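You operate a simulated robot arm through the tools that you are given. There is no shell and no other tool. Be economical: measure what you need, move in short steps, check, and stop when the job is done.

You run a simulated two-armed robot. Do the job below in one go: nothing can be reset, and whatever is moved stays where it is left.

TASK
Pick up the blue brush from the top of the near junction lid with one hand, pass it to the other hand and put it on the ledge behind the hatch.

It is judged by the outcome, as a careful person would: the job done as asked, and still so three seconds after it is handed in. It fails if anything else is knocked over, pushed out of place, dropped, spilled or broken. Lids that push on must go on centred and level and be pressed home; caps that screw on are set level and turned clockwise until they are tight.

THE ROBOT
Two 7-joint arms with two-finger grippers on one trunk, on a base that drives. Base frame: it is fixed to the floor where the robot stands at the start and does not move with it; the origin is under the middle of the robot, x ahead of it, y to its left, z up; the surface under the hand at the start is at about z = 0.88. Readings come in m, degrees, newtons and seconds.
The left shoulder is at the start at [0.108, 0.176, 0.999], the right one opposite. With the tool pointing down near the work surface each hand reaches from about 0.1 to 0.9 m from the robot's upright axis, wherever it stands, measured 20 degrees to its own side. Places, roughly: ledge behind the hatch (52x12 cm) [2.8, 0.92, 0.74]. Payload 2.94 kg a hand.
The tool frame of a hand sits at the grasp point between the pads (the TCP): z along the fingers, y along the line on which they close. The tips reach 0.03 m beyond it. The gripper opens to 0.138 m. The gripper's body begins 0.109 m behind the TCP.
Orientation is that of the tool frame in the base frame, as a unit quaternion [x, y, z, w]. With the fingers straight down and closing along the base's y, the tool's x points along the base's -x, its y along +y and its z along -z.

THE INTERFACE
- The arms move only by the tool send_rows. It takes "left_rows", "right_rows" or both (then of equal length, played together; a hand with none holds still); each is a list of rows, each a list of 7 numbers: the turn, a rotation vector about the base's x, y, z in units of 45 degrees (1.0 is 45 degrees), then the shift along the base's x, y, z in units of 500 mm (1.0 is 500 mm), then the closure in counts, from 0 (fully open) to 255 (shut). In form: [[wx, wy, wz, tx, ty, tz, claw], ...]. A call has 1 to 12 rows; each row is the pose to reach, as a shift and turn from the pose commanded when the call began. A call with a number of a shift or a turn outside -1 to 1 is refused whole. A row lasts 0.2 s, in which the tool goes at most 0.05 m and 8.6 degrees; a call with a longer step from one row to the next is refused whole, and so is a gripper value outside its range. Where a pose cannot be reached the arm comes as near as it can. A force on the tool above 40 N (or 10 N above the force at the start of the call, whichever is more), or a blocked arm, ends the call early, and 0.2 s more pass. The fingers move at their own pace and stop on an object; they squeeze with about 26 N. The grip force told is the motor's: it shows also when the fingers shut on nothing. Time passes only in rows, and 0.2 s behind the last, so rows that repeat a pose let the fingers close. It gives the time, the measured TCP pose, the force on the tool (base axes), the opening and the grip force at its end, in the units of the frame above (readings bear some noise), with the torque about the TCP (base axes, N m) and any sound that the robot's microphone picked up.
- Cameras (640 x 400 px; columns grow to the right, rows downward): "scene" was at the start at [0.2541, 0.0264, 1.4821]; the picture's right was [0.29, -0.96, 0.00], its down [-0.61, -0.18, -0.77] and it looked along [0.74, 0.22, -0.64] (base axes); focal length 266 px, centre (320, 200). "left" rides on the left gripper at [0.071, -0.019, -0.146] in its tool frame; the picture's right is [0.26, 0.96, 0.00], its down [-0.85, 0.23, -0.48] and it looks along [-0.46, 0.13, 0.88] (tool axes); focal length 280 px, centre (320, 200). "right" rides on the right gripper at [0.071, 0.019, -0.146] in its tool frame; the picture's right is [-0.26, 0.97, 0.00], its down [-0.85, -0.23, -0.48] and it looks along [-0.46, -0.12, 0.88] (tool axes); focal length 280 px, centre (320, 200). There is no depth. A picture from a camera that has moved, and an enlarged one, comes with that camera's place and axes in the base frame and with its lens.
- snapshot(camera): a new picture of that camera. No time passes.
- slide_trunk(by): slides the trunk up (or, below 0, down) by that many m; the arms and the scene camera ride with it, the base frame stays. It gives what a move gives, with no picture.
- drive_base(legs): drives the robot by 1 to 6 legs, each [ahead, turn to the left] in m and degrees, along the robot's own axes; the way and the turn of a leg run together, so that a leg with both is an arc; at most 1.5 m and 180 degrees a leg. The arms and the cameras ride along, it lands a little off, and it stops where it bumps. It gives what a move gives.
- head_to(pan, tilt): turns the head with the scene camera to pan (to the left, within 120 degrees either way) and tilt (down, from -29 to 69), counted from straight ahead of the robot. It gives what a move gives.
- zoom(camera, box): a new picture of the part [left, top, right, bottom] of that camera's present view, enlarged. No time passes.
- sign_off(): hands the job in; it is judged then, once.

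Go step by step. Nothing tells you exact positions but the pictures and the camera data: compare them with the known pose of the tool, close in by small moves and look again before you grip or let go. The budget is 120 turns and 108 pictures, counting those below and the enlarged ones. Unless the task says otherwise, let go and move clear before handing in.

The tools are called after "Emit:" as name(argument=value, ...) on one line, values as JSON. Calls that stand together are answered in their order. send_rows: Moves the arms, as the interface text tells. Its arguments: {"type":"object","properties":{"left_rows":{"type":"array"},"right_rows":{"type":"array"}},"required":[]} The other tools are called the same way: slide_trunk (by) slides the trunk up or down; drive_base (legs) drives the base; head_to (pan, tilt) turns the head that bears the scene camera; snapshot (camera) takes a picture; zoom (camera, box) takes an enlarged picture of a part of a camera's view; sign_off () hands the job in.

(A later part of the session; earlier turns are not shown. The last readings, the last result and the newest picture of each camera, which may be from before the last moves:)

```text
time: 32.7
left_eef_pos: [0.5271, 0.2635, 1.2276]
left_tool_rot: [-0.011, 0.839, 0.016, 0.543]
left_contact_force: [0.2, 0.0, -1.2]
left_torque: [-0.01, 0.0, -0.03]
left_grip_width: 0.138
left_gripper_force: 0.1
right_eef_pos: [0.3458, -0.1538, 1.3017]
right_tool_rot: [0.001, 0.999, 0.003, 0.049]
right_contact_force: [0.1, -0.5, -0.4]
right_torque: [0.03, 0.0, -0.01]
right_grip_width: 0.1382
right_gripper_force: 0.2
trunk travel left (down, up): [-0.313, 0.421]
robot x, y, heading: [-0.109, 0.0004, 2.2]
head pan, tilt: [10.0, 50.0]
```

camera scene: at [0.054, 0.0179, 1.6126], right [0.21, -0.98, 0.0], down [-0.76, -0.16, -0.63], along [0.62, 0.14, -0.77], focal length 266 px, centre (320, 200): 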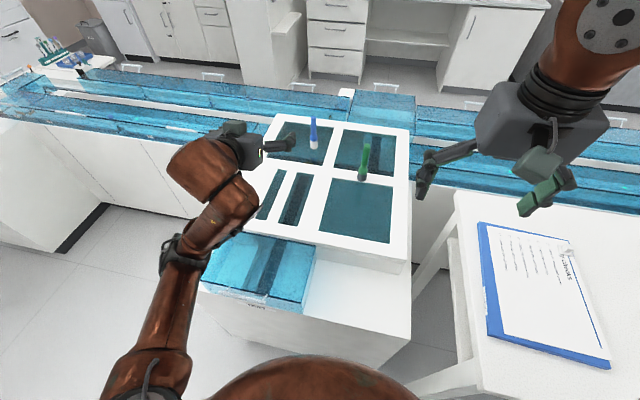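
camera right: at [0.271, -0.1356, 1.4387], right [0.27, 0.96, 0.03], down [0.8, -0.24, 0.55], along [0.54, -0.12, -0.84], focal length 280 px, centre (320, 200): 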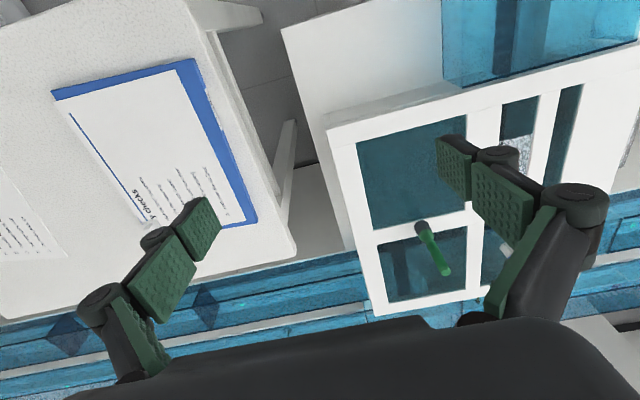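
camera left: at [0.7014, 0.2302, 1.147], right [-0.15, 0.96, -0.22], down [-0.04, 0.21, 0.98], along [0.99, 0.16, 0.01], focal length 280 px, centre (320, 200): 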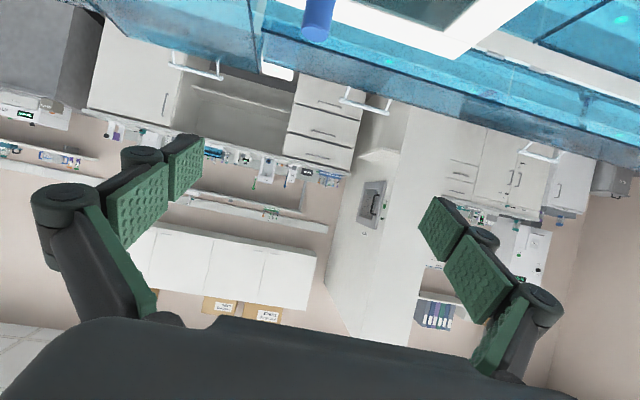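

Sway is dying out at this height, and the brush is still at (0.916, 0.233). I'll move the left hand to a pre-grasp again, with the shoulder now 14 cm higher.

Emit:
send_rows(left_rows=[[0, 0.02, 0, 0.07, -0.008, -0.04, 0], [0, 0.04, 0, 0.14, -0.016, -0.08, 0], [0, 0.06, 0, 0.21, -0.024, -0.12, 0], [0, 0.08, 0, 0.28, -0.032, -0.155, 0], [0, 0.1, 0, 0.35, -0.04, -0.195, 0], [0, 0.12, 0, 0.42, -0.048, -0.235, 0], [0, 0.13, 0, 0.5, -0.056, -0.27, 0], [0, 0.13, 0, 0.57, -0.06, -0.31, 0], [0, 0.13, 0, 0.61, -0.064, -0.336, 0], [0, 0.13, 0, 0.61, -0.064, -0.336, 0]])

Emit:
snapshot(camera="scene")

Emit:
snapshot(camera="left")

```text
time: 34.9
left_eef_pos: [0.8317, 0.2311, 1.061]
left_tool_rot: [-0.01, 0.865, 0.016, 0.501]
left_contact_force: [1.1, 0.8, -1.1]
left_torque: [-0.03, -0.01, -0.02]
left_grip_width: 0.1384
left_gripper_force: 0.0
right_eef_pos: [0.3441, -0.1531, 1.3009]
right_tool_rot: [0.002, 0.999, 0.003, 0.049]
right_contact_force: [-0.3, -0.3, 0.2]
right_torque: [-0.01, -0.01, -0.02]
right_grip_width: 0.1381
right_gripper_force: 0.0
trunk travel left (down, up): [-0.313, 0.421]
robot x, y, heading: [-0.1113, -0.0036, 2.1]
head pan, tilt: [10.0, 50.0]
```

```text
75 pictures are left
camera scene: at [0.0343, 0.0171, 1.6128], right [0.21, -0.98, 0.0], down [-0.75, -0.16, -0.64], along [0.63, 0.14, -0.77], focal length 266 px, centre (320, 200)
```

scene: 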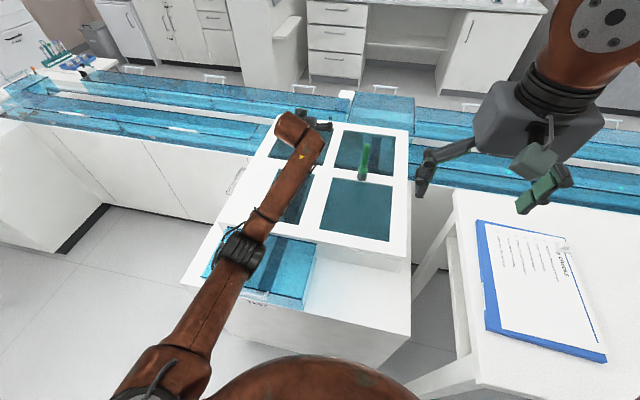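

```text
74 pictures are left
camera left: at [0.6717, 0.2073, 1.0722], right [-0.16, 0.96, -0.21], down [0.0, 0.21, 0.98], along [0.99, 0.16, -0.04], focal length 280 px, centre (320, 200)
```

left: 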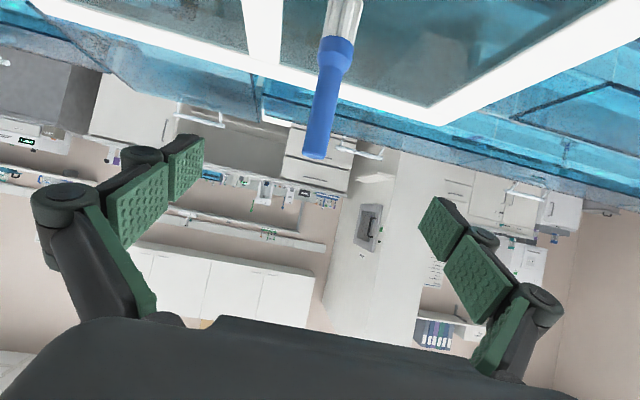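

Elbow is now above the tray with clearance. Going in to the handle.

Emit:
send_rows(left_rows=[[0, 0, 0, 0, 0, -0.06, 0], [0, 0, 0, 0, 0.001, -0.095, 0], [0, 0, 0, 0.05, 0.002, -0.125, 0], [0, 0, 0, 0.1, 0.002, -0.153, 0], [0, 0, 0, 0.162, 0.002, -0.186, 0], [0, 0, 0, 0.162, 0.002, -0.186, 0]])

Emit:
snapshot(camera="left")

Emit:
snapshot(camera="scene")

```text
time: 36.3
left_eef_pos: [0.9129, 0.2363, 0.9674]
left_tool_rot: [-0.011, 0.866, 0.017, 0.5]
left_contact_force: [0.0, 0.9, 0.0]
left_torque: [-0.06, -0.05, -0.01]
left_grip_width: 0.1379
left_gripper_force: 0.1
right_eef_pos: [0.3454, -0.1507, 1.3012]
right_tool_rot: [0.001, 0.999, 0.004, 0.049]
right_contact_force: [0.0, -0.2, 0.5]
right_torque: [-0.05, -0.01, 0.0]
right_grip_width: 0.138
right_gripper_force: 0.0
trunk travel left (down, up): [-0.313, 0.421]
robot x, y, heading: [-0.1102, -0.0043, 2.4]
head pan, tilt: [10.0, 50.0]
```

```text
73 pictures are left
camera left: at [0.7517, 0.2119, 0.9786], right [-0.16, 0.96, -0.21], down [0.0, 0.21, 0.98], along [0.99, 0.16, -0.04], focal length 280 px, centre (320, 200)
```

left: 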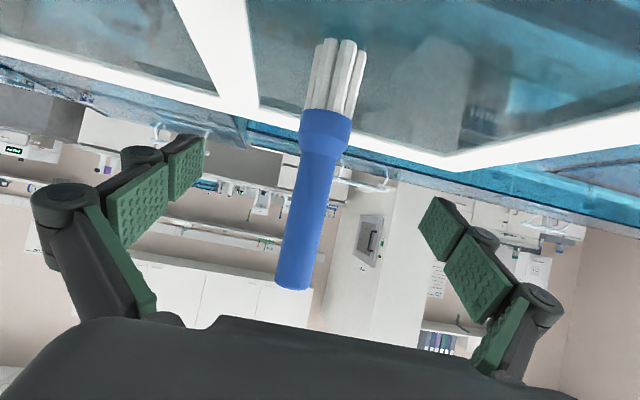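

```text
72 pictures are left
camera scene: at [0.0345, 0.0191, 1.6127], right [0.21, -0.98, 0.0], down [-0.75, -0.16, -0.64], along [0.63, 0.14, -0.77], focal length 266 px, centre (320, 200)
```

scene: 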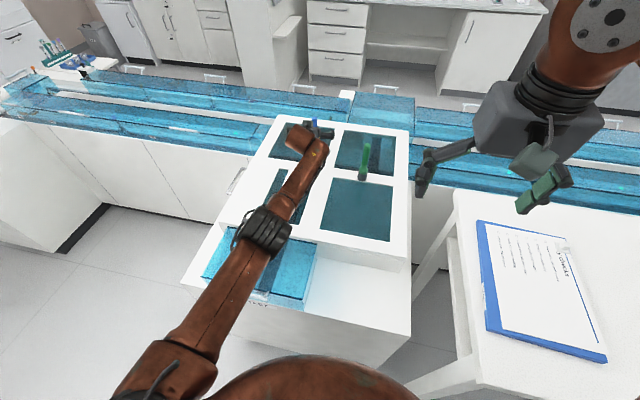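

In place around the handle, no contact. Close the fingers.

Emit:
send_rows(left_rows=[[0, 0, 0, 0, 0, 0, 120], [0, 0, 0, 0, 0, 0, 160], [0, 0, 0, 0, 0, 0, 190], [0, 0, 0, 0, 0, 0, 255], [0, 0, 0, 0, 0, 0, 255], [0, 0, 0, 0, 0, 0, 255], [0, 0, 0, 0, 0, 0, 255], [0, 0, 0, 0, 0, 0, 255], [0, 0, 0, 0, 0, 0, 255], [0, 0, 0, 0, 0, 0, 255]])

Emit:
snapshot(camera="left")

```text
time: 38.5
left_eef_pos: [0.9127, 0.2348, 0.9672]
left_tool_rot: [-0.01, 0.866, 0.017, 0.5]
left_contact_force: [-0.2, 0.2, 0.0]
left_torque: [-0.02, -0.01, 0.01]
left_grip_width: 0.02
left_gripper_force: 26.3
right_eef_pos: [0.3471, -0.1536, 1.3006]
right_tool_rot: [0.001, 0.999, 0.004, 0.049]
right_contact_force: [-0.2, 0.5, 0.1]
right_torque: [-0.03, 0.0, 0.0]
right_grip_width: 0.1377
right_gripper_force: 0.0
trunk travel left (down, up): [-0.313, 0.421]
robot x, y, heading: [-0.1081, -0.003, 2.1]
head pan, tilt: [10.0, 50.0]
```

```text
71 pictures are left
camera left: at [0.7517, 0.21, 0.9785], right [-0.16, 0.96, -0.21], down [0.0, 0.21, 0.98], along [0.99, 0.16, -0.04], focal length 280 px, centre (320, 200)
```

left: 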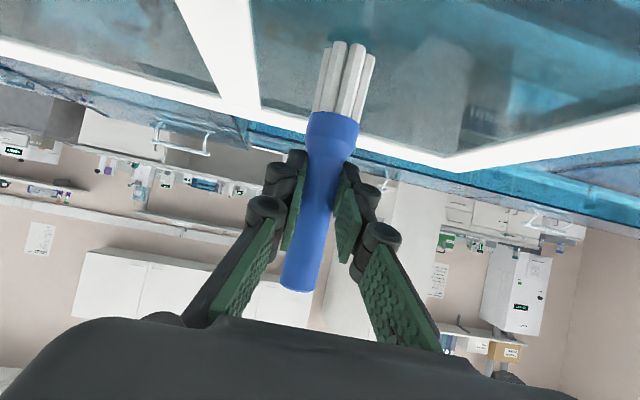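

Gripped (2 cm). Lift straight up.

Emit:
send_rows(left_rows=[[0, 0, 0, 0, 0, 0.05, 255], [0, 0, 0, 0, 0, 0.12, 255], [0, 0, 0, 0, 0, 0.2, 255], [0, 0, 0, 0, 0, 0.28, 255], [0, 0, 0, -0.04, 0, 0.35, 255], [0, 0, 0, -0.1, 0, 0.4, 255], [0, 0, 0, -0.18, 0, 0.44, 255], [0, 0, 0, -0.26, 0, 0.46, 255], [0, 0, 0, -0.34, 0, 0.46, 255], [0, 0, 0, -0.42, 0, 0.46, 255], [0, 0, 0, -0.5, 0, 0.46, 255], [0, 0, 0, -0.55, 0, 0.46, 255]])

Emit:
snapshot(camera="scene")

Emit:
snapshot(camera="left")

```text
time: 41.1
left_eef_pos: [0.638, 0.2329, 1.1979]
left_tool_rot: [-0.011, 0.866, 0.017, 0.5]
left_contact_force: [0.5, 0.2, -1.2]
left_torque: [0.02, 0.0, 0.01]
left_grip_width: 0.0198
left_gripper_force: 25.8
right_eef_pos: [0.346, -0.1541, 1.301]
right_tool_rot: [0.002, 0.999, 0.003, 0.049]
right_contact_force: [-0.1, -0.2, -0.7]
right_torque: [-0.01, -0.01, -0.01]
right_grip_width: 0.1379
right_gripper_force: 0.1
trunk travel left (down, up): [-0.313, 0.421]
robot x, y, heading: [-0.1092, -0.0009, 2.0]
head pan, tilt: [10.0, 50.0]
```

```text
70 pictures are left
camera scene: at [0.0342, 0.017, 1.6128], right [0.21, -0.98, 0.0], down [-0.75, -0.16, -0.64], along [0.63, 0.14, -0.77], focal length 266 px, centre (320, 200)
```

scene: 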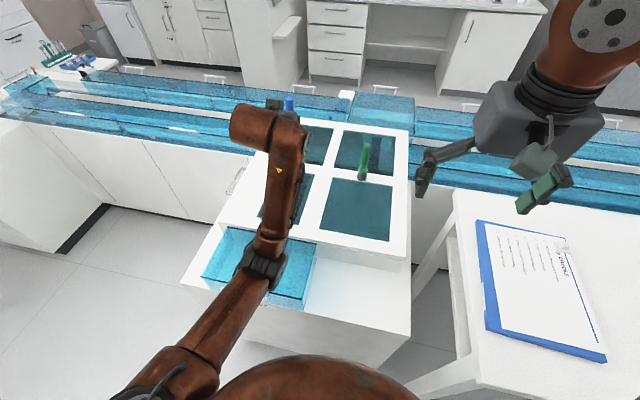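

```text
69 pictures are left
camera left: at [0.477, 0.2082, 1.2091], right [-0.16, 0.96, -0.21], down [0.0, 0.21, 0.98], along [0.99, 0.16, -0.04], focal length 280 px, centre (320, 200)
```

left: 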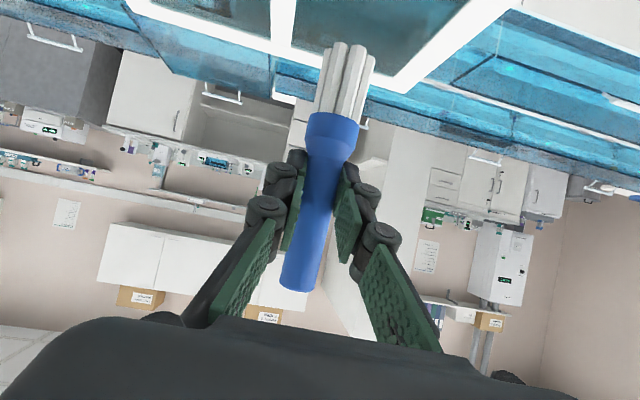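

Brush is held upright. For the handover I'll bring the left hand to the middle, turned to come from the left, then have the right hand take the handle's top from above.

Emit:
send_rows(left_rows=[[0, 0, -0.14, -0.05, -0.05, -0.02, 255], [0, 0, -0.28, -0.1, -0.11, -0.05, 255], [0, 0, -0.42, -0.15, -0.17, -0.08, 255], [0, 0, -0.56, -0.2, -0.23, -0.11, 255], [0, 0, -0.7, -0.25, -0.29, -0.14, 255], [0, 0, -0.84, -0.31, -0.35, -0.17, 255], [0, 0, -1.0, -0.37, -0.4, -0.196, 255], [0, 0, -1.0, -0.37, -0.4, -0.196, 255]])

Emit:
send_rows(left_rows=[[0, 0, -0.14, 0, 0, 0, 255], [0, 0, -0.28, 0, 0, 0, 255], [0, 0, -0.42, 0, 0, 0, 255], [0, 0, -0.56, 0, 0, 0, 255], [0, 0, -0.6, 0, 0, 0, 255]])

Emit:
snapshot(camera="scene")

```text
time: 42.6
left_eef_pos: [0.4492, 0.0217, 1.2066]
left_tool_rot: [0.331, 0.76, -0.132, 0.544]
left_contact_force: [-2.7, 3.4, -20.5]
left_torque: [-1.86, -2.16, -0.36]
left_grip_width: 0.0196
left_gripper_force: 25.7
right_eef_pos: [0.3324, -0.1564, 1.308]
right_tool_rot: [0.003, 0.999, 0.005, 0.054]
right_contact_force: [1.0, -0.2, -0.1]
right_torque: [0.05, 0.13, 0.01]
right_grip_width: 0.1381
right_gripper_force: 0.0
trunk travel left (down, up): [-0.313, 0.421]
robot x, y, heading: [-0.1089, -0.0047, 2.4]
head pan, tilt: [10.0, 50.0]
stopped in row 7 (left hand): the arm was blocked; the commanded pose is now the measured one
```

```text
time: 43.4
left_eef_pos: [0.4465, 0.0067, 1.2054]
left_tool_rot: [0.479, 0.682, -0.198, 0.517]
left_contact_force: [1.6, 1.3, 9.2]
left_torque: [0.99, 0.73, -0.15]
left_grip_width: 0.0198
left_gripper_force: 25.1
right_eef_pos: [0.3369, -0.1662, 1.3311]
right_tool_rot: [0.08, 0.994, 0.009, 0.077]
right_contact_force: [1.0, -0.2, 1.7]
right_torque: [-0.01, 0.16, 0.0]
right_grip_width: 0.138
right_gripper_force: 0.1
trunk travel left (down, up): [-0.313, 0.421]
robot x, y, heading: [-0.0879, -0.0042, -2.2]
head pan, tilt: [10.0, 50.0]
stopped in row 3 (left hand): the arm was blocked; the commanded pose is now the measured one
```

```text
68 pictures are left
camera scene: at [0.0213, -0.1417, 1.6215], right [0.13, -0.99, -0.09], down [-0.75, -0.04, -0.67], along [0.65, 0.15, -0.74], focal length 266 px, centre (320, 200)
```

scene: 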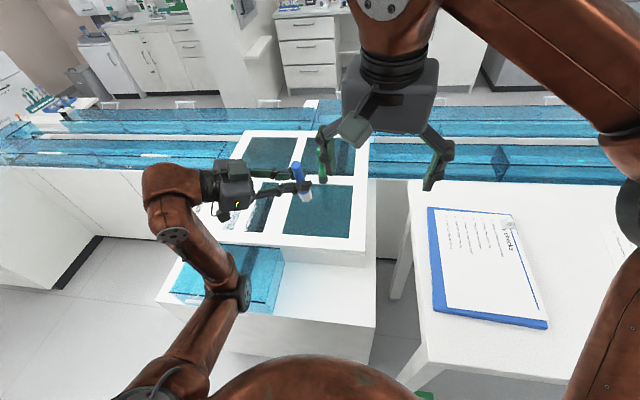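

The left elbow came down on the tray as I drew the hand in. Relieve it by raising the hand and moving it out again.

Emit:
send_rows(left_rows=[[0, 0, 0, 0.02, 0.04, 0.06, 255], [0, 0, 0, 0.04, 0.08, 0.12, 255], [0, 0, 0, 0.06, 0.12, 0.18, 255], [0, 0, 0, 0.06, 0.12, 0.18, 255]])

Emit:
snapshot(camera="scene")

```text
time: 43.7
left_eef_pos: [0.4868, 0.0445, 1.1838]
left_tool_rot: [0.511, 0.675, -0.204, 0.491]
left_contact_force: [3.4, -1.2, 13.2]
left_torque: [1.82, 1.2, -0.21]
left_grip_width: 0.0201
left_gripper_force: 26.0
right_eef_pos: [0.3727, -0.1569, 1.3515]
right_tool_rot: [0.13, 0.986, -0.009, 0.104]
right_contact_force: [-0.7, -4.5, 1.4]
right_torque: [0.65, -0.05, 0.14]
right_grip_width: 0.138
right_gripper_force: 0.0
trunk travel left (down, up): [-0.313, 0.421]
robot x, y, heading: [-0.0572, -0.0063, -8.8]
head pan, tilt: [10.0, 50.0]
stopped in row 1 (left hand): the arm was blocked; the commanded pose is now the measured one
```

```text
67 pictures are left
camera scene: at [0.0408, -0.187, 1.6208], right [0.02, -0.99, -0.11], down [-0.75, 0.05, -0.66], along [0.66, 0.1, -0.74], focal length 266 px, centre (320, 200)
```

scene: 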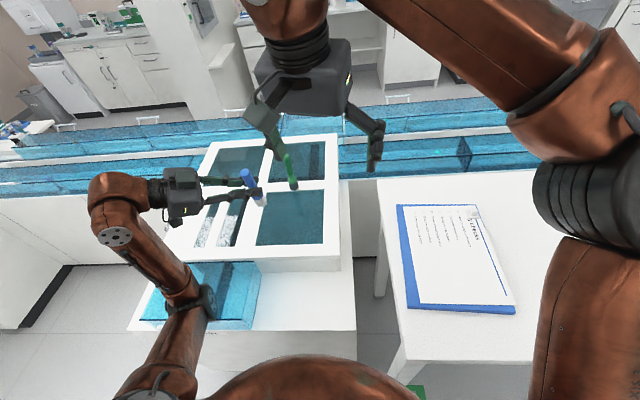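

The elbow is still pressing. Raise the trunk to lift the shoulder off.

Emit:
slide_trunk(by=0.1)

Emit:
snapshot(camera="scene")

```text
time: 44.0
left_eef_pos: [0.5391, 0.0428, 1.1414]
left_tool_rot: [0.529, 0.661, -0.28, 0.453]
left_contact_force: [3.5, -3.2, 14.6]
left_torque: [2.18, 0.89, -0.37]
left_grip_width: 0.0198
left_gripper_force: 26.0
right_eef_pos: [0.4029, -0.1827, 1.3631]
right_tool_rot: [0.155, 0.974, -0.081, 0.143]
right_contact_force: [-0.7, -5.2, 3.8]
right_torque: [0.79, 0.0, 0.21]
right_grip_width: 0.138
right_gripper_force: 0.1
trunk travel left (down, up): [-0.318, 0.416]
robot x, y, heading: [-0.011, -0.0194, -19.2]
head pan, tilt: [10.0, 50.0]
stopped: the arm was blocked; the commanded pose is now the measured one
```

```text
66 pictures are left
camera scene: at [0.0603, -0.2429, 1.6198], right [-0.16, -0.98, -0.12], down [-0.73, 0.2, -0.65], along [0.67, -0.01, -0.75], focal length 266 px, centre (320, 200)
```

scene: 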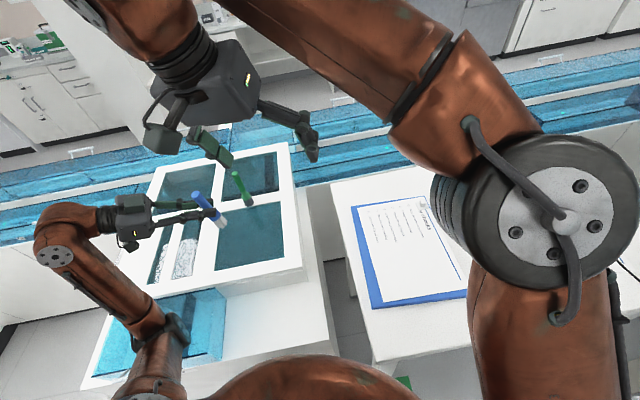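

The robot is being pivoted off its elbow; backing the base away will pull the elbow off the tray.

Emit:
drive_base(legs=[[-0.15, 0]])

Emit:
snapshot(camera="scene")

```text
time: 44.8
left_eef_pos: [0.5999, 0.1989, 1.0992]
left_tool_rot: [0.48, 0.676, -0.265, 0.492]
left_contact_force: [-0.5, -2.8, 0.3]
left_torque: [0.13, -0.02, 0.12]
left_grip_width: 0.0196
left_gripper_force: 26.3
right_eef_pos: [0.4572, -0.1415, 1.3269]
right_tool_rot: [0.079, 0.95, -0.264, 0.149]
right_contact_force: [-0.1, -2.7, 6.1]
right_torque: [0.82, 0.26, 0.06]
right_grip_width: 0.137
right_gripper_force: 0.2
trunk travel left (down, up): [-0.318, 0.416]
robot x, y, heading: [0.0217, -0.0329, -28.9]
head pan, tilt: [10.0, 50.0]
stopped in leg 1: the robot was blocked; the commanded pose is now the measured one
```

```text
65 pictures are left
camera scene: at [0.0878, -0.253, 1.6194], right [-0.32, -0.94, -0.11], down [-0.7, 0.31, -0.64], along [0.64, -0.13, -0.76], focal length 266 px, centre (320, 200)
```

scene: 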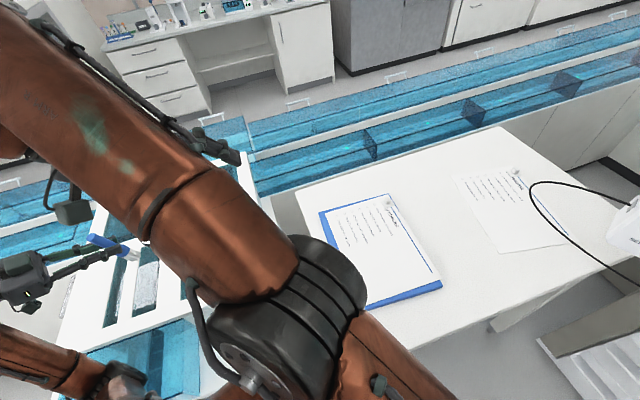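

Emit:
head_to(pan=50, tilt=60)

Emit:
snapshot(camera="scene")

```text
time: 45.9
left_eef_pos: [0.5971, 0.193, 1.1006]
left_tool_rot: [0.489, 0.666, -0.272, 0.492]
left_contact_force: [-0.6, 0.8, 0.2]
left_torque: [0.0, 0.0, 0.04]
left_grip_width: 0.0199
left_gripper_force: 26.1
right_eef_pos: [0.444, -0.1316, 1.3197]
right_tool_rot: [0.078, 0.953, -0.258, 0.139]
right_contact_force: [0.1, 0.5, 0.5]
right_torque: [-0.07, 0.03, -0.04]
right_grip_width: 0.1381
right_gripper_force: 0.0
trunk travel left (down, up): [-0.318, 0.416]
robot x, y, heading: [0.0207, -0.029, -32.7]
head pan, tilt: [50.0, 60.0]
```

```text
64 pictures are left
camera scene: at [0.0546, -0.1888, 1.6121], right [0.3, -0.95, -0.07], down [-0.8, -0.21, -0.56], along [0.52, 0.22, -0.82], focal length 266 px, centre (320, 200)
```

scene: 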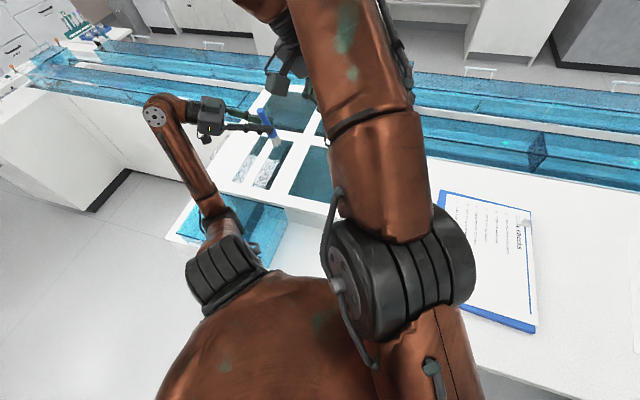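

Emit:
drive_base(legs=[[-0.12, 0]])

Emit:
snapshot(camera="scene")

```text
time: 46.6
left_eef_pos: [0.6589, 0.3129, 1.0341]
left_tool_rot: [0.501, 0.661, -0.264, 0.493]
left_contact_force: [1.6, 1.6, 1.4]
left_torque: [0.24, 0.18, -0.17]
left_grip_width: 0.0197
left_gripper_force: 25.7
right_eef_pos: [0.5022, -0.0664, 1.2092]
right_tool_rot: [0.028, 0.956, -0.283, 0.072]
right_contact_force: [4.2, 2.0, -0.5]
right_torque: [-0.29, 0.3, -0.26]
right_grip_width: 0.1378
right_gripper_force: 0.0
trunk travel left (down, up): [-0.318, 0.416]
robot x, y, heading: [0.014, -0.0347, -32.9]
head pan, tilt: [50.0, 60.0]
stopped in leg 1: the robot was blocked; the commanded pose is now the measured one
```

```text
63 pictures are left
camera scene: at [0.0906, -0.1167, 1.6099], right [0.29, -0.96, -0.03], down [-0.81, -0.23, -0.53], along [0.5, 0.18, -0.85], focal length 266 px, centre (320, 200)
```

scene: 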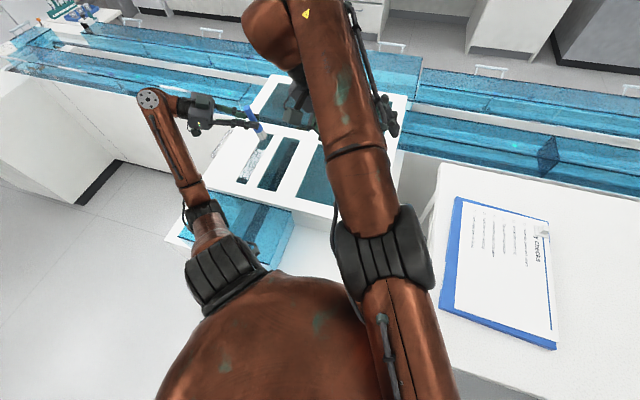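

Driving back is held by the arm. Try raising the trunk again now that the spin has stopped.

Emit:
slide_trunk(by=0.08)

Emit:
snapshot(camera="scene")

Emit:
snapshot(camera="right")

```text
time: 46.9
left_eef_pos: [0.6963, 0.3501, 1.0055]
left_tool_rot: [0.497, 0.646, -0.286, 0.503]
left_contact_force: [0.6, 3.0, 0.9]
left_torque: [0.14, 0.13, -0.08]
left_grip_width: 0.02
left_gripper_force: 26.1
right_eef_pos: [0.5115, -0.0276, 1.2002]
right_tool_rot: [0.019, 0.958, -0.282, 0.054]
right_contact_force: [0.5, 4.3, -1.0]
right_torque: [-0.48, 0.13, -0.13]
right_grip_width: 0.1378
right_gripper_force: 0.1
trunk travel left (down, up): [-0.321, 0.413]
robot x, y, heading: [0.019, -0.0352, -33.2]
head pan, tilt: [50.0, 60.0]
stopped: the arm was blocked; the commanded pose is now the measured one
```

```text
62 pictures are left
camera scene: at [0.1115, -0.0774, 1.6114], right [0.29, -0.96, -0.01], down [-0.82, -0.24, -0.52], along [0.49, 0.16, -0.86], focal length 266 px, centre (320, 200)
```

scene: 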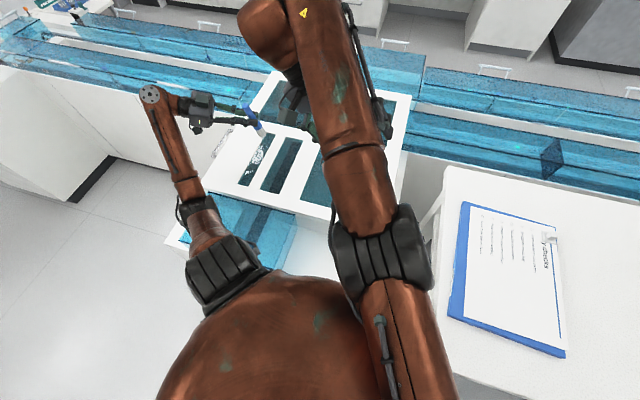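

```text
61 pictures are left
camera right: at [0.4274, 0.0659, 1.3038], right [0.32, 0.81, -0.49], down [0.78, 0.06, 0.62], along [0.53, -0.58, -0.62], focal length 280 px, centre (320, 200)
```

right: 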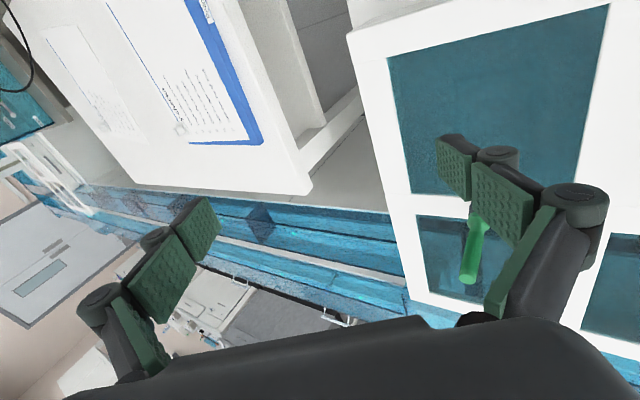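

Let the sway settle using head moves only, and look at the left elbow.

Emit:
head_to(pan=60, tilt=69)

Emit:
head_to(pan=75, tilt=55)

Emit:
snapshot(camera="scene")

Emit:
snapshot(camera="left")

```text
time: 47.6
left_eef_pos: [0.684, 0.3373, 1.0275]
left_tool_rot: [0.503, 0.646, -0.278, 0.502]
left_contact_force: [-0.1, -0.6, 0.4]
left_torque: [0.0, -0.01, -0.01]
left_grip_width: 0.0199
left_gripper_force: 25.2
right_eef_pos: [0.5053, -0.032, 1.1952]
right_tool_rot: [0.021, 0.95, -0.306, 0.052]
right_contact_force: [-0.3, -0.6, -0.5]
right_torque: [0.01, 0.01, 0.03]
right_grip_width: 0.1382
right_gripper_force: 0.1
trunk travel left (down, up): [-0.321, 0.413]
robot x, y, heading: [0.0176, -0.0314, -33.3]
head pan, tilt: [60.0, 68.8]
```

```text
time: 48.4
left_eef_pos: [0.6844, 0.3375, 1.0259]
left_tool_rot: [0.502, 0.646, -0.278, 0.503]
left_contact_force: [-0.3, 1.1, 0.1]
left_torque: [-0.01, -0.02, -0.01]
left_grip_width: 0.02
left_gripper_force: 26.2
right_eef_pos: [0.5042, -0.0327, 1.1974]
right_tool_rot: [0.022, 0.951, -0.303, 0.052]
right_contact_force: [-0.4, -1.4, 3.4]
right_torque: [0.36, -0.06, 0.04]
right_grip_width: 0.1378
right_gripper_force: 0.0
trunk travel left (down, up): [-0.321, 0.413]
robot x, y, heading: [0.0195, -0.0311, -33.1]
head pan, tilt: [75.0, 55.0]
```

```text
60 pictures are left
camera scene: at [0.0936, -0.0483, 1.6184], right [0.67, -0.75, 0.0], down [-0.6, -0.53, -0.59], along [0.44, 0.4, -0.8], focal length 266 px, centre (320, 200)
```

scene: 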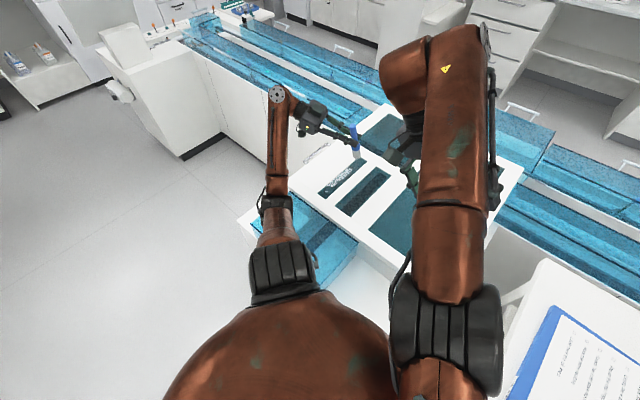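

```text
59 pictures are left
camera left: at [0.6135, 0.4851, 1.0081], right [0.9, 0.43, -0.1], down [0.03, 0.18, 0.98], along [0.44, -0.89, 0.15], focal length 280 px, centre (320, 200)
```

left: 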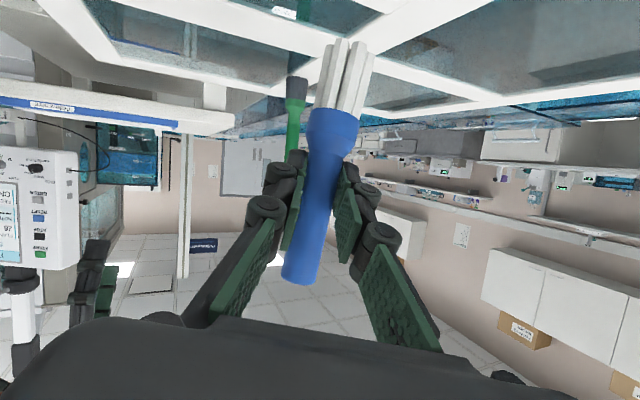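

Settled and level; the brush is still held upright and the green brush stands. The left elbow hangs low beside the tray, so I'll raise the left hand straight up in small steps.

Emit:
send_rows(left_rows=[[0, 0, 0, 0, 0, 0.03, 255], [0, 0, 0, 0, 0, 0.06, 255], [0, 0, 0, 0, 0, 0.1, 255], [0, 0, 0, 0, 0, 0.14, 255], [0, 0, 0, 0, 0, 0.18, 255], [0, 0, 0, 0, 0, 0.22, 255]])

Emit:
snapshot(camera="scene")

```text
time: 49.6
left_eef_pos: [0.6927, 0.3421, 1.0921]
left_tool_rot: [0.49, 0.65, -0.294, 0.501]
left_contact_force: [-0.6, -0.8, -1.3]
left_torque: [0.04, -0.02, 0.06]
left_grip_width: 0.02
left_gripper_force: 26.8
right_eef_pos: [0.5362, -0.0099, 1.196]
right_tool_rot: [0.019, 0.948, -0.314, 0.046]
right_contact_force: [-0.2, 0.1, -0.3]
right_torque: [-0.05, 0.04, -0.02]
right_grip_width: 0.1381
right_gripper_force: 0.1
trunk travel left (down, up): [-0.321, 0.413]
robot x, y, heading: [0.019, -0.0331, -33.1]
head pan, tilt: [75.0, 55.0]
stopped in row 6 (right hand): the arm was blocked; the commanded pose is now the measured one
```

```text
58 pictures are left
camera scene: at [0.1327, -0.0025, 1.6143], right [0.67, -0.75, 0.0], down [-0.61, -0.55, -0.56], along [0.42, 0.37, -0.83], focal length 266 px, centre (320, 200)
```

scene: 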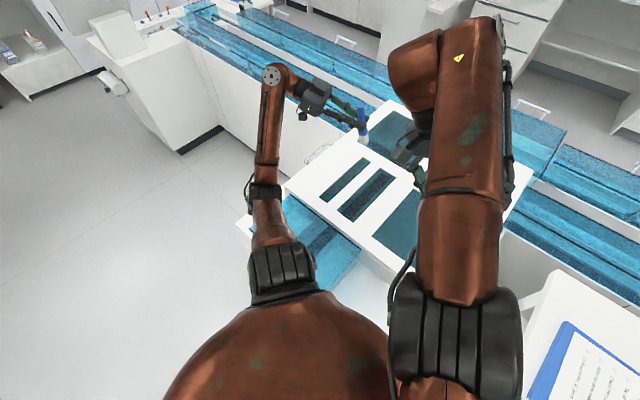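

Emit:
drive_base(legs=[[-0.08, 0]])

Emit:
snapshot(camera="scene")

```text
time: 50.7
left_eef_pos: [0.6258, 0.3854, 1.0923]
left_tool_rot: [0.491, 0.649, -0.294, 0.501]
left_contact_force: [-0.5, 0.2, -0.6]
left_torque: [0.02, -0.01, 0.03]
left_grip_width: 0.0197
left_gripper_force: 26.2
right_eef_pos: [0.4624, 0.0309, 1.1945]
right_tool_rot: [0.019, 0.948, -0.314, 0.048]
right_contact_force: [-0.5, 0.0, -0.2]
right_torque: [-0.01, -0.03, 0.03]
right_grip_width: 0.138
right_gripper_force: 0.0
trunk travel left (down, up): [-0.321, 0.413]
robot x, y, heading: [-0.0495, 0.0095, -33.4]
head pan, tilt: [75.0, 55.0]
```

```text
57 pictures are left
camera scene: at [0.0591, 0.0332, 1.6145], right [0.67, -0.75, 0.0], down [-0.61, -0.55, -0.57], along [0.43, 0.38, -0.82], focal length 266 px, centre (320, 200)
```

scene: 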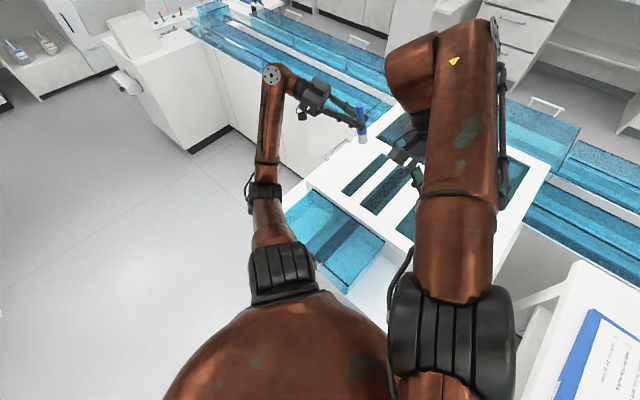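

Now it drives freely and stands level. Back further away from the table.

Emit:
drive_base(legs=[[-0.25, 0]])

Emit:
head_to(pan=50, tilt=45)

Emit:
snapshot(camera="scene")

```text
time: 52.5
left_eef_pos: [0.414, 0.5189, 1.096]
left_tool_rot: [0.492, 0.649, -0.292, 0.501]
left_contact_force: [-0.2, -0.4, -0.5]
left_torque: [0.04, -0.01, 0.04]
left_grip_width: 0.0197
left_gripper_force: 26.4
right_eef_pos: [0.2561, 0.1667, 1.1957]
right_tool_rot: [0.019, 0.949, -0.312, 0.048]
right_contact_force: [-0.4, -0.4, 0.5]
right_torque: [0.01, 0.0, 0.01]
right_grip_width: 0.138
right_gripper_force: 0.0
trunk travel left (down, up): [-0.321, 0.413]
robot x, y, heading: [-0.2607, 0.1498, -33.3]
head pan, tilt: [75.0, 55.0]
```

```text
time: 53.4
left_eef_pos: [0.4128, 0.5148, 1.0969]
left_tool_rot: [0.493, 0.65, -0.29, 0.5]
left_contact_force: [-0.4, 0.0, -1.2]
left_torque: [0.01, 0.02, 0.02]
left_grip_width: 0.0202
left_gripper_force: 26.2
right_eef_pos: [0.2546, 0.1619, 1.1957]
right_tool_rot: [0.021, 0.949, -0.311, 0.048]
right_contact_force: [-0.5, -0.1, -1.0]
right_torque: [-0.04, 0.0, 0.03]
right_grip_width: 0.138
right_gripper_force: 0.1
trunk travel left (down, up): [-0.321, 0.413]
robot x, y, heading: [-0.2563, 0.1466, -33.1]
head pan, tilt: [50.0, 45.0]
```

```text
56 pictures are left
camera scene: at [-0.126, 0.1422, 1.6277], right [0.29, -0.96, 0.0], down [-0.68, -0.21, -0.7], along [0.68, 0.2, -0.71], focal length 266 px, centre (320, 200)
```

scene: 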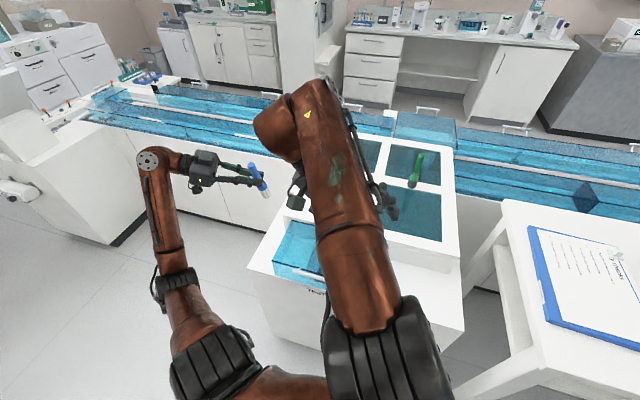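

All is stable and the table and green brush look untouched. I'll turn left toward the open floor to do the handover well away from the table.

Emit:
drive_base(legs=[[0, 90]])

Emit:
head_to(pan=0, tilt=30)

Emit:
snapshot(camera="scene")

```text
time: 57.6
left_eef_pos: [-0.6236, 0.8202, 1.0982]
left_tool_rot: [-0.11, 0.808, 0.148, 0.559]
left_contact_force: [0.7, -0.3, -1.5]
left_torque: [-0.02, 0.01, 0.0]
left_grip_width: 0.0197
left_gripper_force: 26.2
right_eef_pos: [-0.2704, 0.6595, 1.1963]
right_tool_rot: [-0.656, 0.687, -0.184, 0.254]
right_contact_force: [-0.2, -0.7, -0.2]
right_torque: [0.0, -0.02, 0.06]
right_grip_width: 0.1378
right_gripper_force: 0.1
trunk travel left (down, up): [-0.321, 0.413]
robot x, y, heading: [-0.2606, 0.147, 56.6]
head pan, tilt: [50.0, 45.0]
```

```text
time: 58.8
left_eef_pos: [-0.6242, 0.8194, 1.0982]
left_tool_rot: [-0.109, 0.808, 0.147, 0.559]
left_contact_force: [-0.1, 1.0, -1.3]
left_torque: [-0.01, -0.01, -0.02]
left_grip_width: 0.0199
left_gripper_force: 26.2
right_eef_pos: [-0.27, 0.6601, 1.1959]
right_tool_rot: [-0.656, 0.687, -0.183, 0.254]
right_contact_force: [-0.2, -0.5, -0.1]
right_torque: [-0.01, 0.0, -0.01]
right_grip_width: 0.1379
right_gripper_force: 0.1
trunk travel left (down, up): [-0.321, 0.413]
robot x, y, heading: [-0.2592, 0.1484, 56.8]
head pan, tilt: [0.0, 30.0]
```

```text
55 pictures are left
camera scene: at [-0.178, 0.2786, 1.6503], right [0.84, -0.55, 0.0], down [-0.27, -0.42, -0.87], along [0.48, 0.72, -0.5], focal length 266 px, centre (320, 200)
```

scene: 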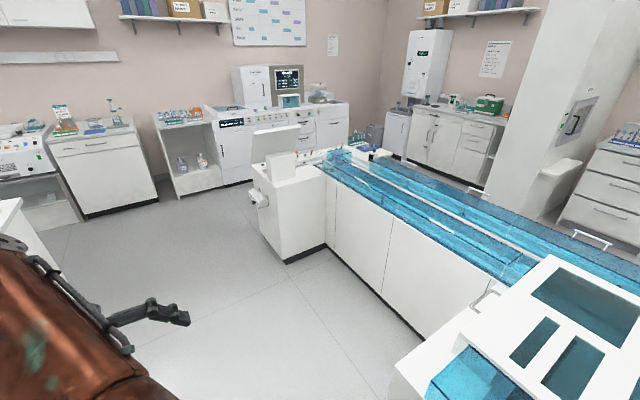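

The gap round the conveyor's left end (y≈2.5–3.6) looks drivable. First the handover here in free space: I'll level the brush in the left hand and begin turning the right hand down and clear.

Emit:
send_rows(left_rows=[[-0.03, 0.03, 0, 0, 0, 0, 255], [-0.06, 0.06, 0, 0, 0, 0, 255], [-0.1, 0.09, 0, 0, 0, 0, 255], [-0.13, 0.12, 0, 0, 0, 0, 255], [-0.16, 0.15, 0, 0, 0, 0, 255], [-0.197, 0.18, 0, 0, 0, 0, 255], [-0.197, 0.18, 0, 0, 0, 0, 255], [-0.197, 0.18, 0, 0, 0, 0, 255], [-0.197, 0.18, 0, 0, 0, 0, 255]], right_rows=[[-0.03, 0.04, 0.08, 0.075, -0.04, 0.025, 0], [-0.065, 0.084, 0.16, 0.15, -0.08, 0.05, 0], [-0.098, 0.126, 0.24, 0.225, -0.12, 0.075, 0], [-0.13, 0.168, 0.32, 0.3, -0.16, 0.1, 0], [-0.162, 0.21, 0.4, 0.375, -0.2, 0.125, 0], [-0.195, 0.25, 0.48, 0.45, -0.24, 0.15, 0], [-0.228, 0.293, 0.56, 0.525, -0.28, 0.175, 0], [-0.26, 0.335, 0.64, 0.6, -0.32, 0.2, 0], [-0.26, 0.335, 0.64, 0.6, -0.32, 0.2, 0]])

Emit:
snapshot(camera="left")

```text
time: 60.8
left_eef_pos: [-0.6222, 0.8204, 1.0984]
left_tool_rot: [-0.141, 0.855, 0.091, 0.49]
left_contact_force: [0.3, -0.2, -0.9]
left_torque: [-0.03, 0.03, 0.03]
left_grip_width: 0.0198
left_gripper_force: 25.8
right_eef_pos: [0.0328, 0.4991, 1.296]
right_tool_rot: [0.846, -0.507, 0.097, -0.133]
right_contact_force: [-0.4, 0.4, -0.3]
right_torque: [-0.02, -0.02, 0.02]
right_grip_width: 0.1381
right_gripper_force: 0.0
trunk travel left (down, up): [-0.321, 0.413]
robot x, y, heading: [-0.2582, 0.1481, 56.4]
head pan, tilt: [0.0, 30.0]
```

```text
54 pictures are left
camera left: at [-0.7677, 0.7489, 1.1112], right [-0.45, 0.87, -0.21], down [-0.06, 0.2, 0.98], along [0.89, 0.45, -0.04], focal length 280 px, centre (320, 200)
```

left: 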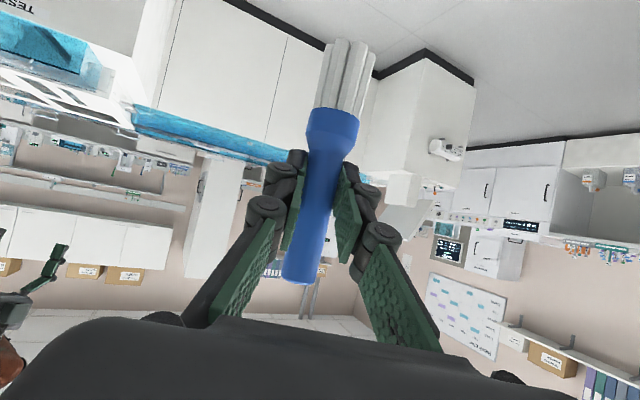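

Emit:
send_rows(left_rows=[[0, 0, -0.09, 0.085, -0.026, -0.007, 255], [0, 0, -0.18, 0.17, -0.052, -0.015, 255], [0, 0, -0.27, 0.256, -0.078, -0.022, 255], [0, 0, -0.36, 0.342, -0.105, -0.03, 255], [0, 0, -0.45, 0.427, -0.131, -0.036, 255], [0, 0, -0.55, 0.513, -0.157, -0.044, 255], [0, 0, -0.64, 0.598, -0.183, -0.05, 255], [0, 0, -0.73, 0.684, -0.21, -0.058, 255], [0, 0, -0.82, 0.77, -0.236, -0.065, 255], [0, 0, -0.91, 0.855, -0.262, -0.073, 255], [0, 0, -1.0, 0.94, -0.288, -0.08, 255], [0, 0, -1.0, 0.94, -0.288, -0.08, 255]], right_rows=[[-0.03, 0.04, 0.08, 0, 0, 0, 0], [-0.065, 0.084, 0.16, 0, 0, 0, 0], [-0.098, 0.126, 0.24, 0, 0, 0, 0], [-0.13, 0.168, 0.32, 0, 0, 0, 0], [-0.162, 0.21, 0.4, 0, 0, 0, 0], [-0.195, 0.25, 0.48, 0, 0, 0, 0], [-0.228, 0.293, 0.56, 0, 0, 0, 0], [-0.26, 0.335, 0.64, 0, 0, 0, 0], [-0.26, 0.335, 0.64, 0, 0, 0, 0], [-0.26, 0.335, 0.64, 0, 0, 0, 0], [-0.26, 0.335, 0.64, 0, 0, 0, 0], [-0.26, 0.335, 0.64, 0, 0, 0, 0]])

Emit:
snapshot(camera="right")

Emit:
snapshot(camera="scene")

```text
time: 63.4
left_eef_pos: [-0.1519, 0.6748, 1.0607]
left_tool_rot: [0.198, 0.844, -0.103, 0.488]
left_contact_force: [0.5, -0.1, -0.9]
left_torque: [0.03, -0.01, 0.0]
left_grip_width: 0.0196
left_gripper_force: 26.2
right_eef_pos: [-0.0644, 0.4189, 1.2394]
right_tool_rot: [0.959, -0.284, 0.001, -0.001]
right_contact_force: [0.6, 0.2, 0.6]
right_torque: [0.01, -0.03, 0.0]
right_grip_width: 0.1381
right_gripper_force: 0.0
right hand out of reach, approached as far as the arm can: row 1, 2, 3, 4, 5, 6, 7, 8, 9, 10, 11, 12
trunk travel left (down, up): [-0.321, 0.413]
robot x, y, heading: [-0.2616, 0.1462, 56.7]
head pan, tilt: [0.0, 30.0]
```

```text
53 pictures are left
camera right: at [-0.0168, 0.3631, 1.3843], right [-0.75, -0.67, 0.0], down [-0.59, 0.66, 0.47], along [-0.32, 0.35, -0.88], focal length 280 px, centre (320, 200)
```

right: 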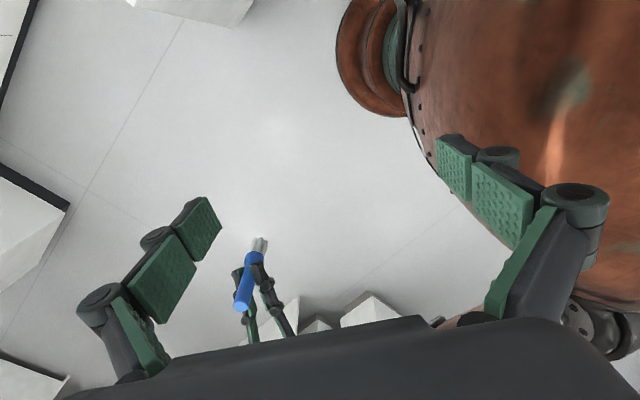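

```text
52 pictures are left
camera scene: at [-0.1771, 0.2771, 1.6504], right [0.84, -0.55, 0.0], down [-0.27, -0.42, -0.87], along [0.48, 0.72, -0.5], focal length 266 px, centre (320, 200)
```

scene: 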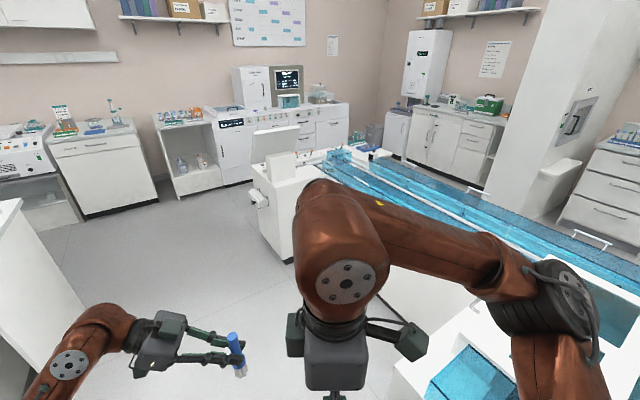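

Orientation is right but the right hand fell short of its commanded spot. Test with a null row what pose is now commanded.

Emit:
send_rows(right_rows=[[0, 0, 0, 0, 0, 0, 130]])

```text
time: 63.8
left_eef_pos: [-0.1517, 0.6753, 1.0606]
left_tool_rot: [0.197, 0.844, -0.103, 0.489]
left_contact_force: [-0.3, 0.1, -0.6]
left_torque: [-0.01, 0.0, -0.04]
left_grip_width: 0.0198
left_gripper_force: 25.8
right_eef_pos: [-0.0643, 0.4188, 1.2383]
right_tool_rot: [0.959, -0.284, 0.001, 0.001]
right_contact_force: [-0.1, -0.8, -0.1]
right_torque: [-0.06, -0.01, 0.01]
right_grip_width: 0.1033
right_gripper_force: 1.2
trunk travel left (down, up): [-0.321, 0.413]
robot x, y, heading: [-0.2592, 0.1439, 56.2]
head pan, tilt: [0.0, 30.0]
```

Emit:
send_rows(right_rows=[[0, 0, 0, -0.03, 0.085, 0, 130], [0, 0, 0, -0.06, 0.17, 0, 130], [0, 0, 0, -0.09, 0.256, 0, 130], [0, 0, 0, -0.12, 0.342, 0, 130], [0, 0, 0, -0.15, 0.427, 0, 130], [0, 0, 0, -0.176, 0.512, 0, 130], [0, 0, 0, -0.176, 0.512, 0, 130]])

Emit:
snapshot(camera="right")

Emit:
snapshot(camera="left")

```text
time: 65.4
left_eef_pos: [-0.151, 0.6747, 1.0605]
left_tool_rot: [0.196, 0.844, -0.102, 0.489]
left_contact_force: [0.4, -1.0, -0.6]
left_torque: [0.03, 0.06, 0.01]
left_grip_width: 0.0198
left_gripper_force: 26.0
right_eef_pos: [-0.187, 0.5194, 1.1945]
right_tool_rot: [0.959, -0.285, 0.0, -0.001]
right_contact_force: [-0.1, 0.5, -0.1]
right_torque: [0.0, 0.02, -0.01]
right_grip_width: 0.0676
right_gripper_force: 0.0
right hand out of reach, approached as far as the arm can: row 1, 2, 3, 4, 5, 6, 7
trunk travel left (down, up): [-0.321, 0.413]
robot x, y, heading: [-0.2589, 0.1479, 56.6]
head pan, tilt: [0.0, 30.0]
```

```text
51 pictures are left
camera right: at [-0.1395, 0.4639, 1.3404], right [-0.75, -0.67, 0.0], down [-0.59, 0.66, 0.48], along [-0.32, 0.36, -0.88], focal length 280 px, centre (320, 200)
```

right: 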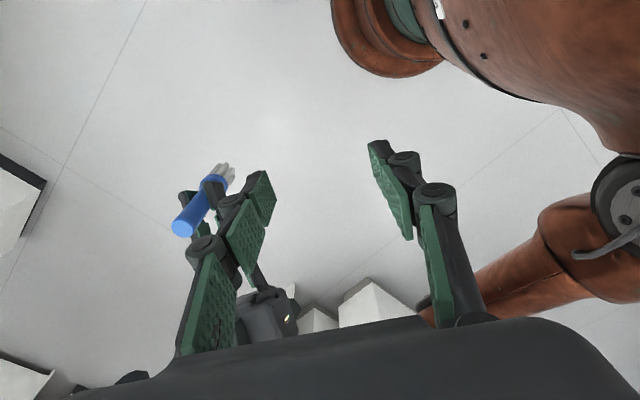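

```text
50 pictures are left
camera left: at [-0.3048, 0.7286, 1.0725], right [0.3, 0.93, -0.21], down [0.1, 0.18, 0.98], along [0.95, -0.32, -0.04], focal length 280 px, centre (320, 200)
```

left: 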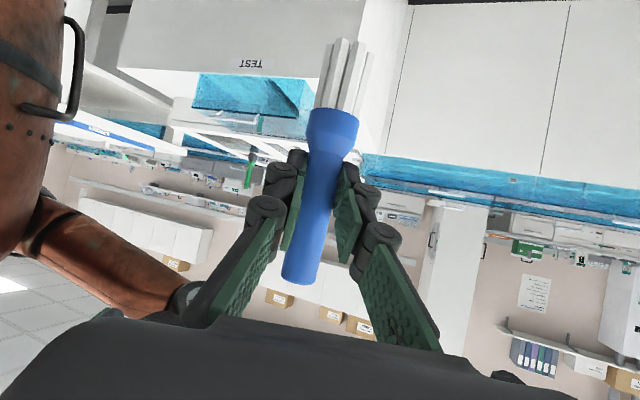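

The right hand can't turn this far and reach out more, so bring the brush to it: left hand moves under the right hand (brush top 4 cm below its tips).

Emit:
send_rows(left_rows=[[0, 0, 0, -0.014, -0.06, 0, 255], [0, 0, 0, -0.028, -0.12, 0, 255], [0, 0, 0, -0.043, -0.18, 0, 255], [0, 0, 0, -0.057, -0.245, 0, 255], [0, 0, 0, -0.072, -0.31, 0, 255], [0, 0, 0, -0.072, -0.31, 0, 255]])

Emit:
snapshot(camera="right")

Emit:
snapshot(camera="left")

```text
time: 67.0
left_eef_pos: [-0.1631, 0.5341, 1.1315]
left_tool_rot: [0.276, 0.808, -0.03, 0.52]
left_contact_force: [-0.4, -0.1, -0.8]
left_torque: [-0.03, -0.03, -0.03]
left_grip_width: 0.0194
left_gripper_force: 26.0
left hand out of reach, approached as far as the arm can: row 5, 6
right_eef_pos: [-0.1886, 0.5223, 1.1924]
right_tool_rot: [0.959, -0.285, 0.0, 0.001]
right_contact_force: [0.7, 0.5, -0.3]
right_torque: [-0.07, 0.09, -0.02]
right_grip_width: 0.0747
right_gripper_force: 0.5
trunk travel left (down, up): [-0.321, 0.413]
robot x, y, heading: [-0.2563, 0.1483, 56.6]
head pan, tilt: [0.0, 30.0]
stopped in row 6 (left hand): the arm was blocked; the commanded pose is now the measured one
```

```text
49 pictures are left
camera right: at [-0.1405, 0.4669, 1.338], right [-0.75, -0.67, 0.0], down [-0.59, 0.66, 0.47], along [-0.32, 0.35, -0.88], focal length 280 px, centre (320, 200)
```

right: 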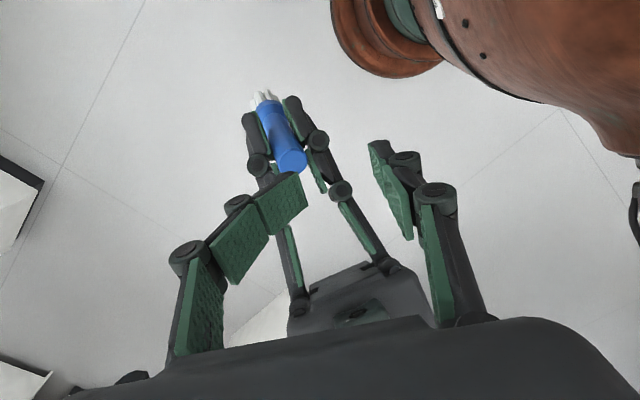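

```text
48 pictures are left
camera left: at [-0.3132, 0.5966, 1.1335], right [0.38, 0.92, 0.01], down [-0.02, 0.0, 1.0], along [0.92, -0.38, 0.02], focal length 280 px, centre (320, 200)
```

left: 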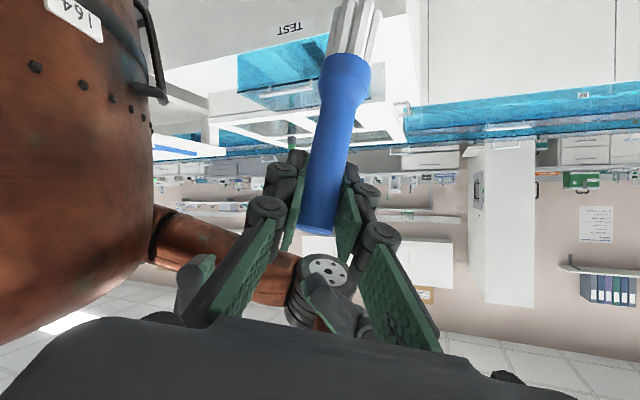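

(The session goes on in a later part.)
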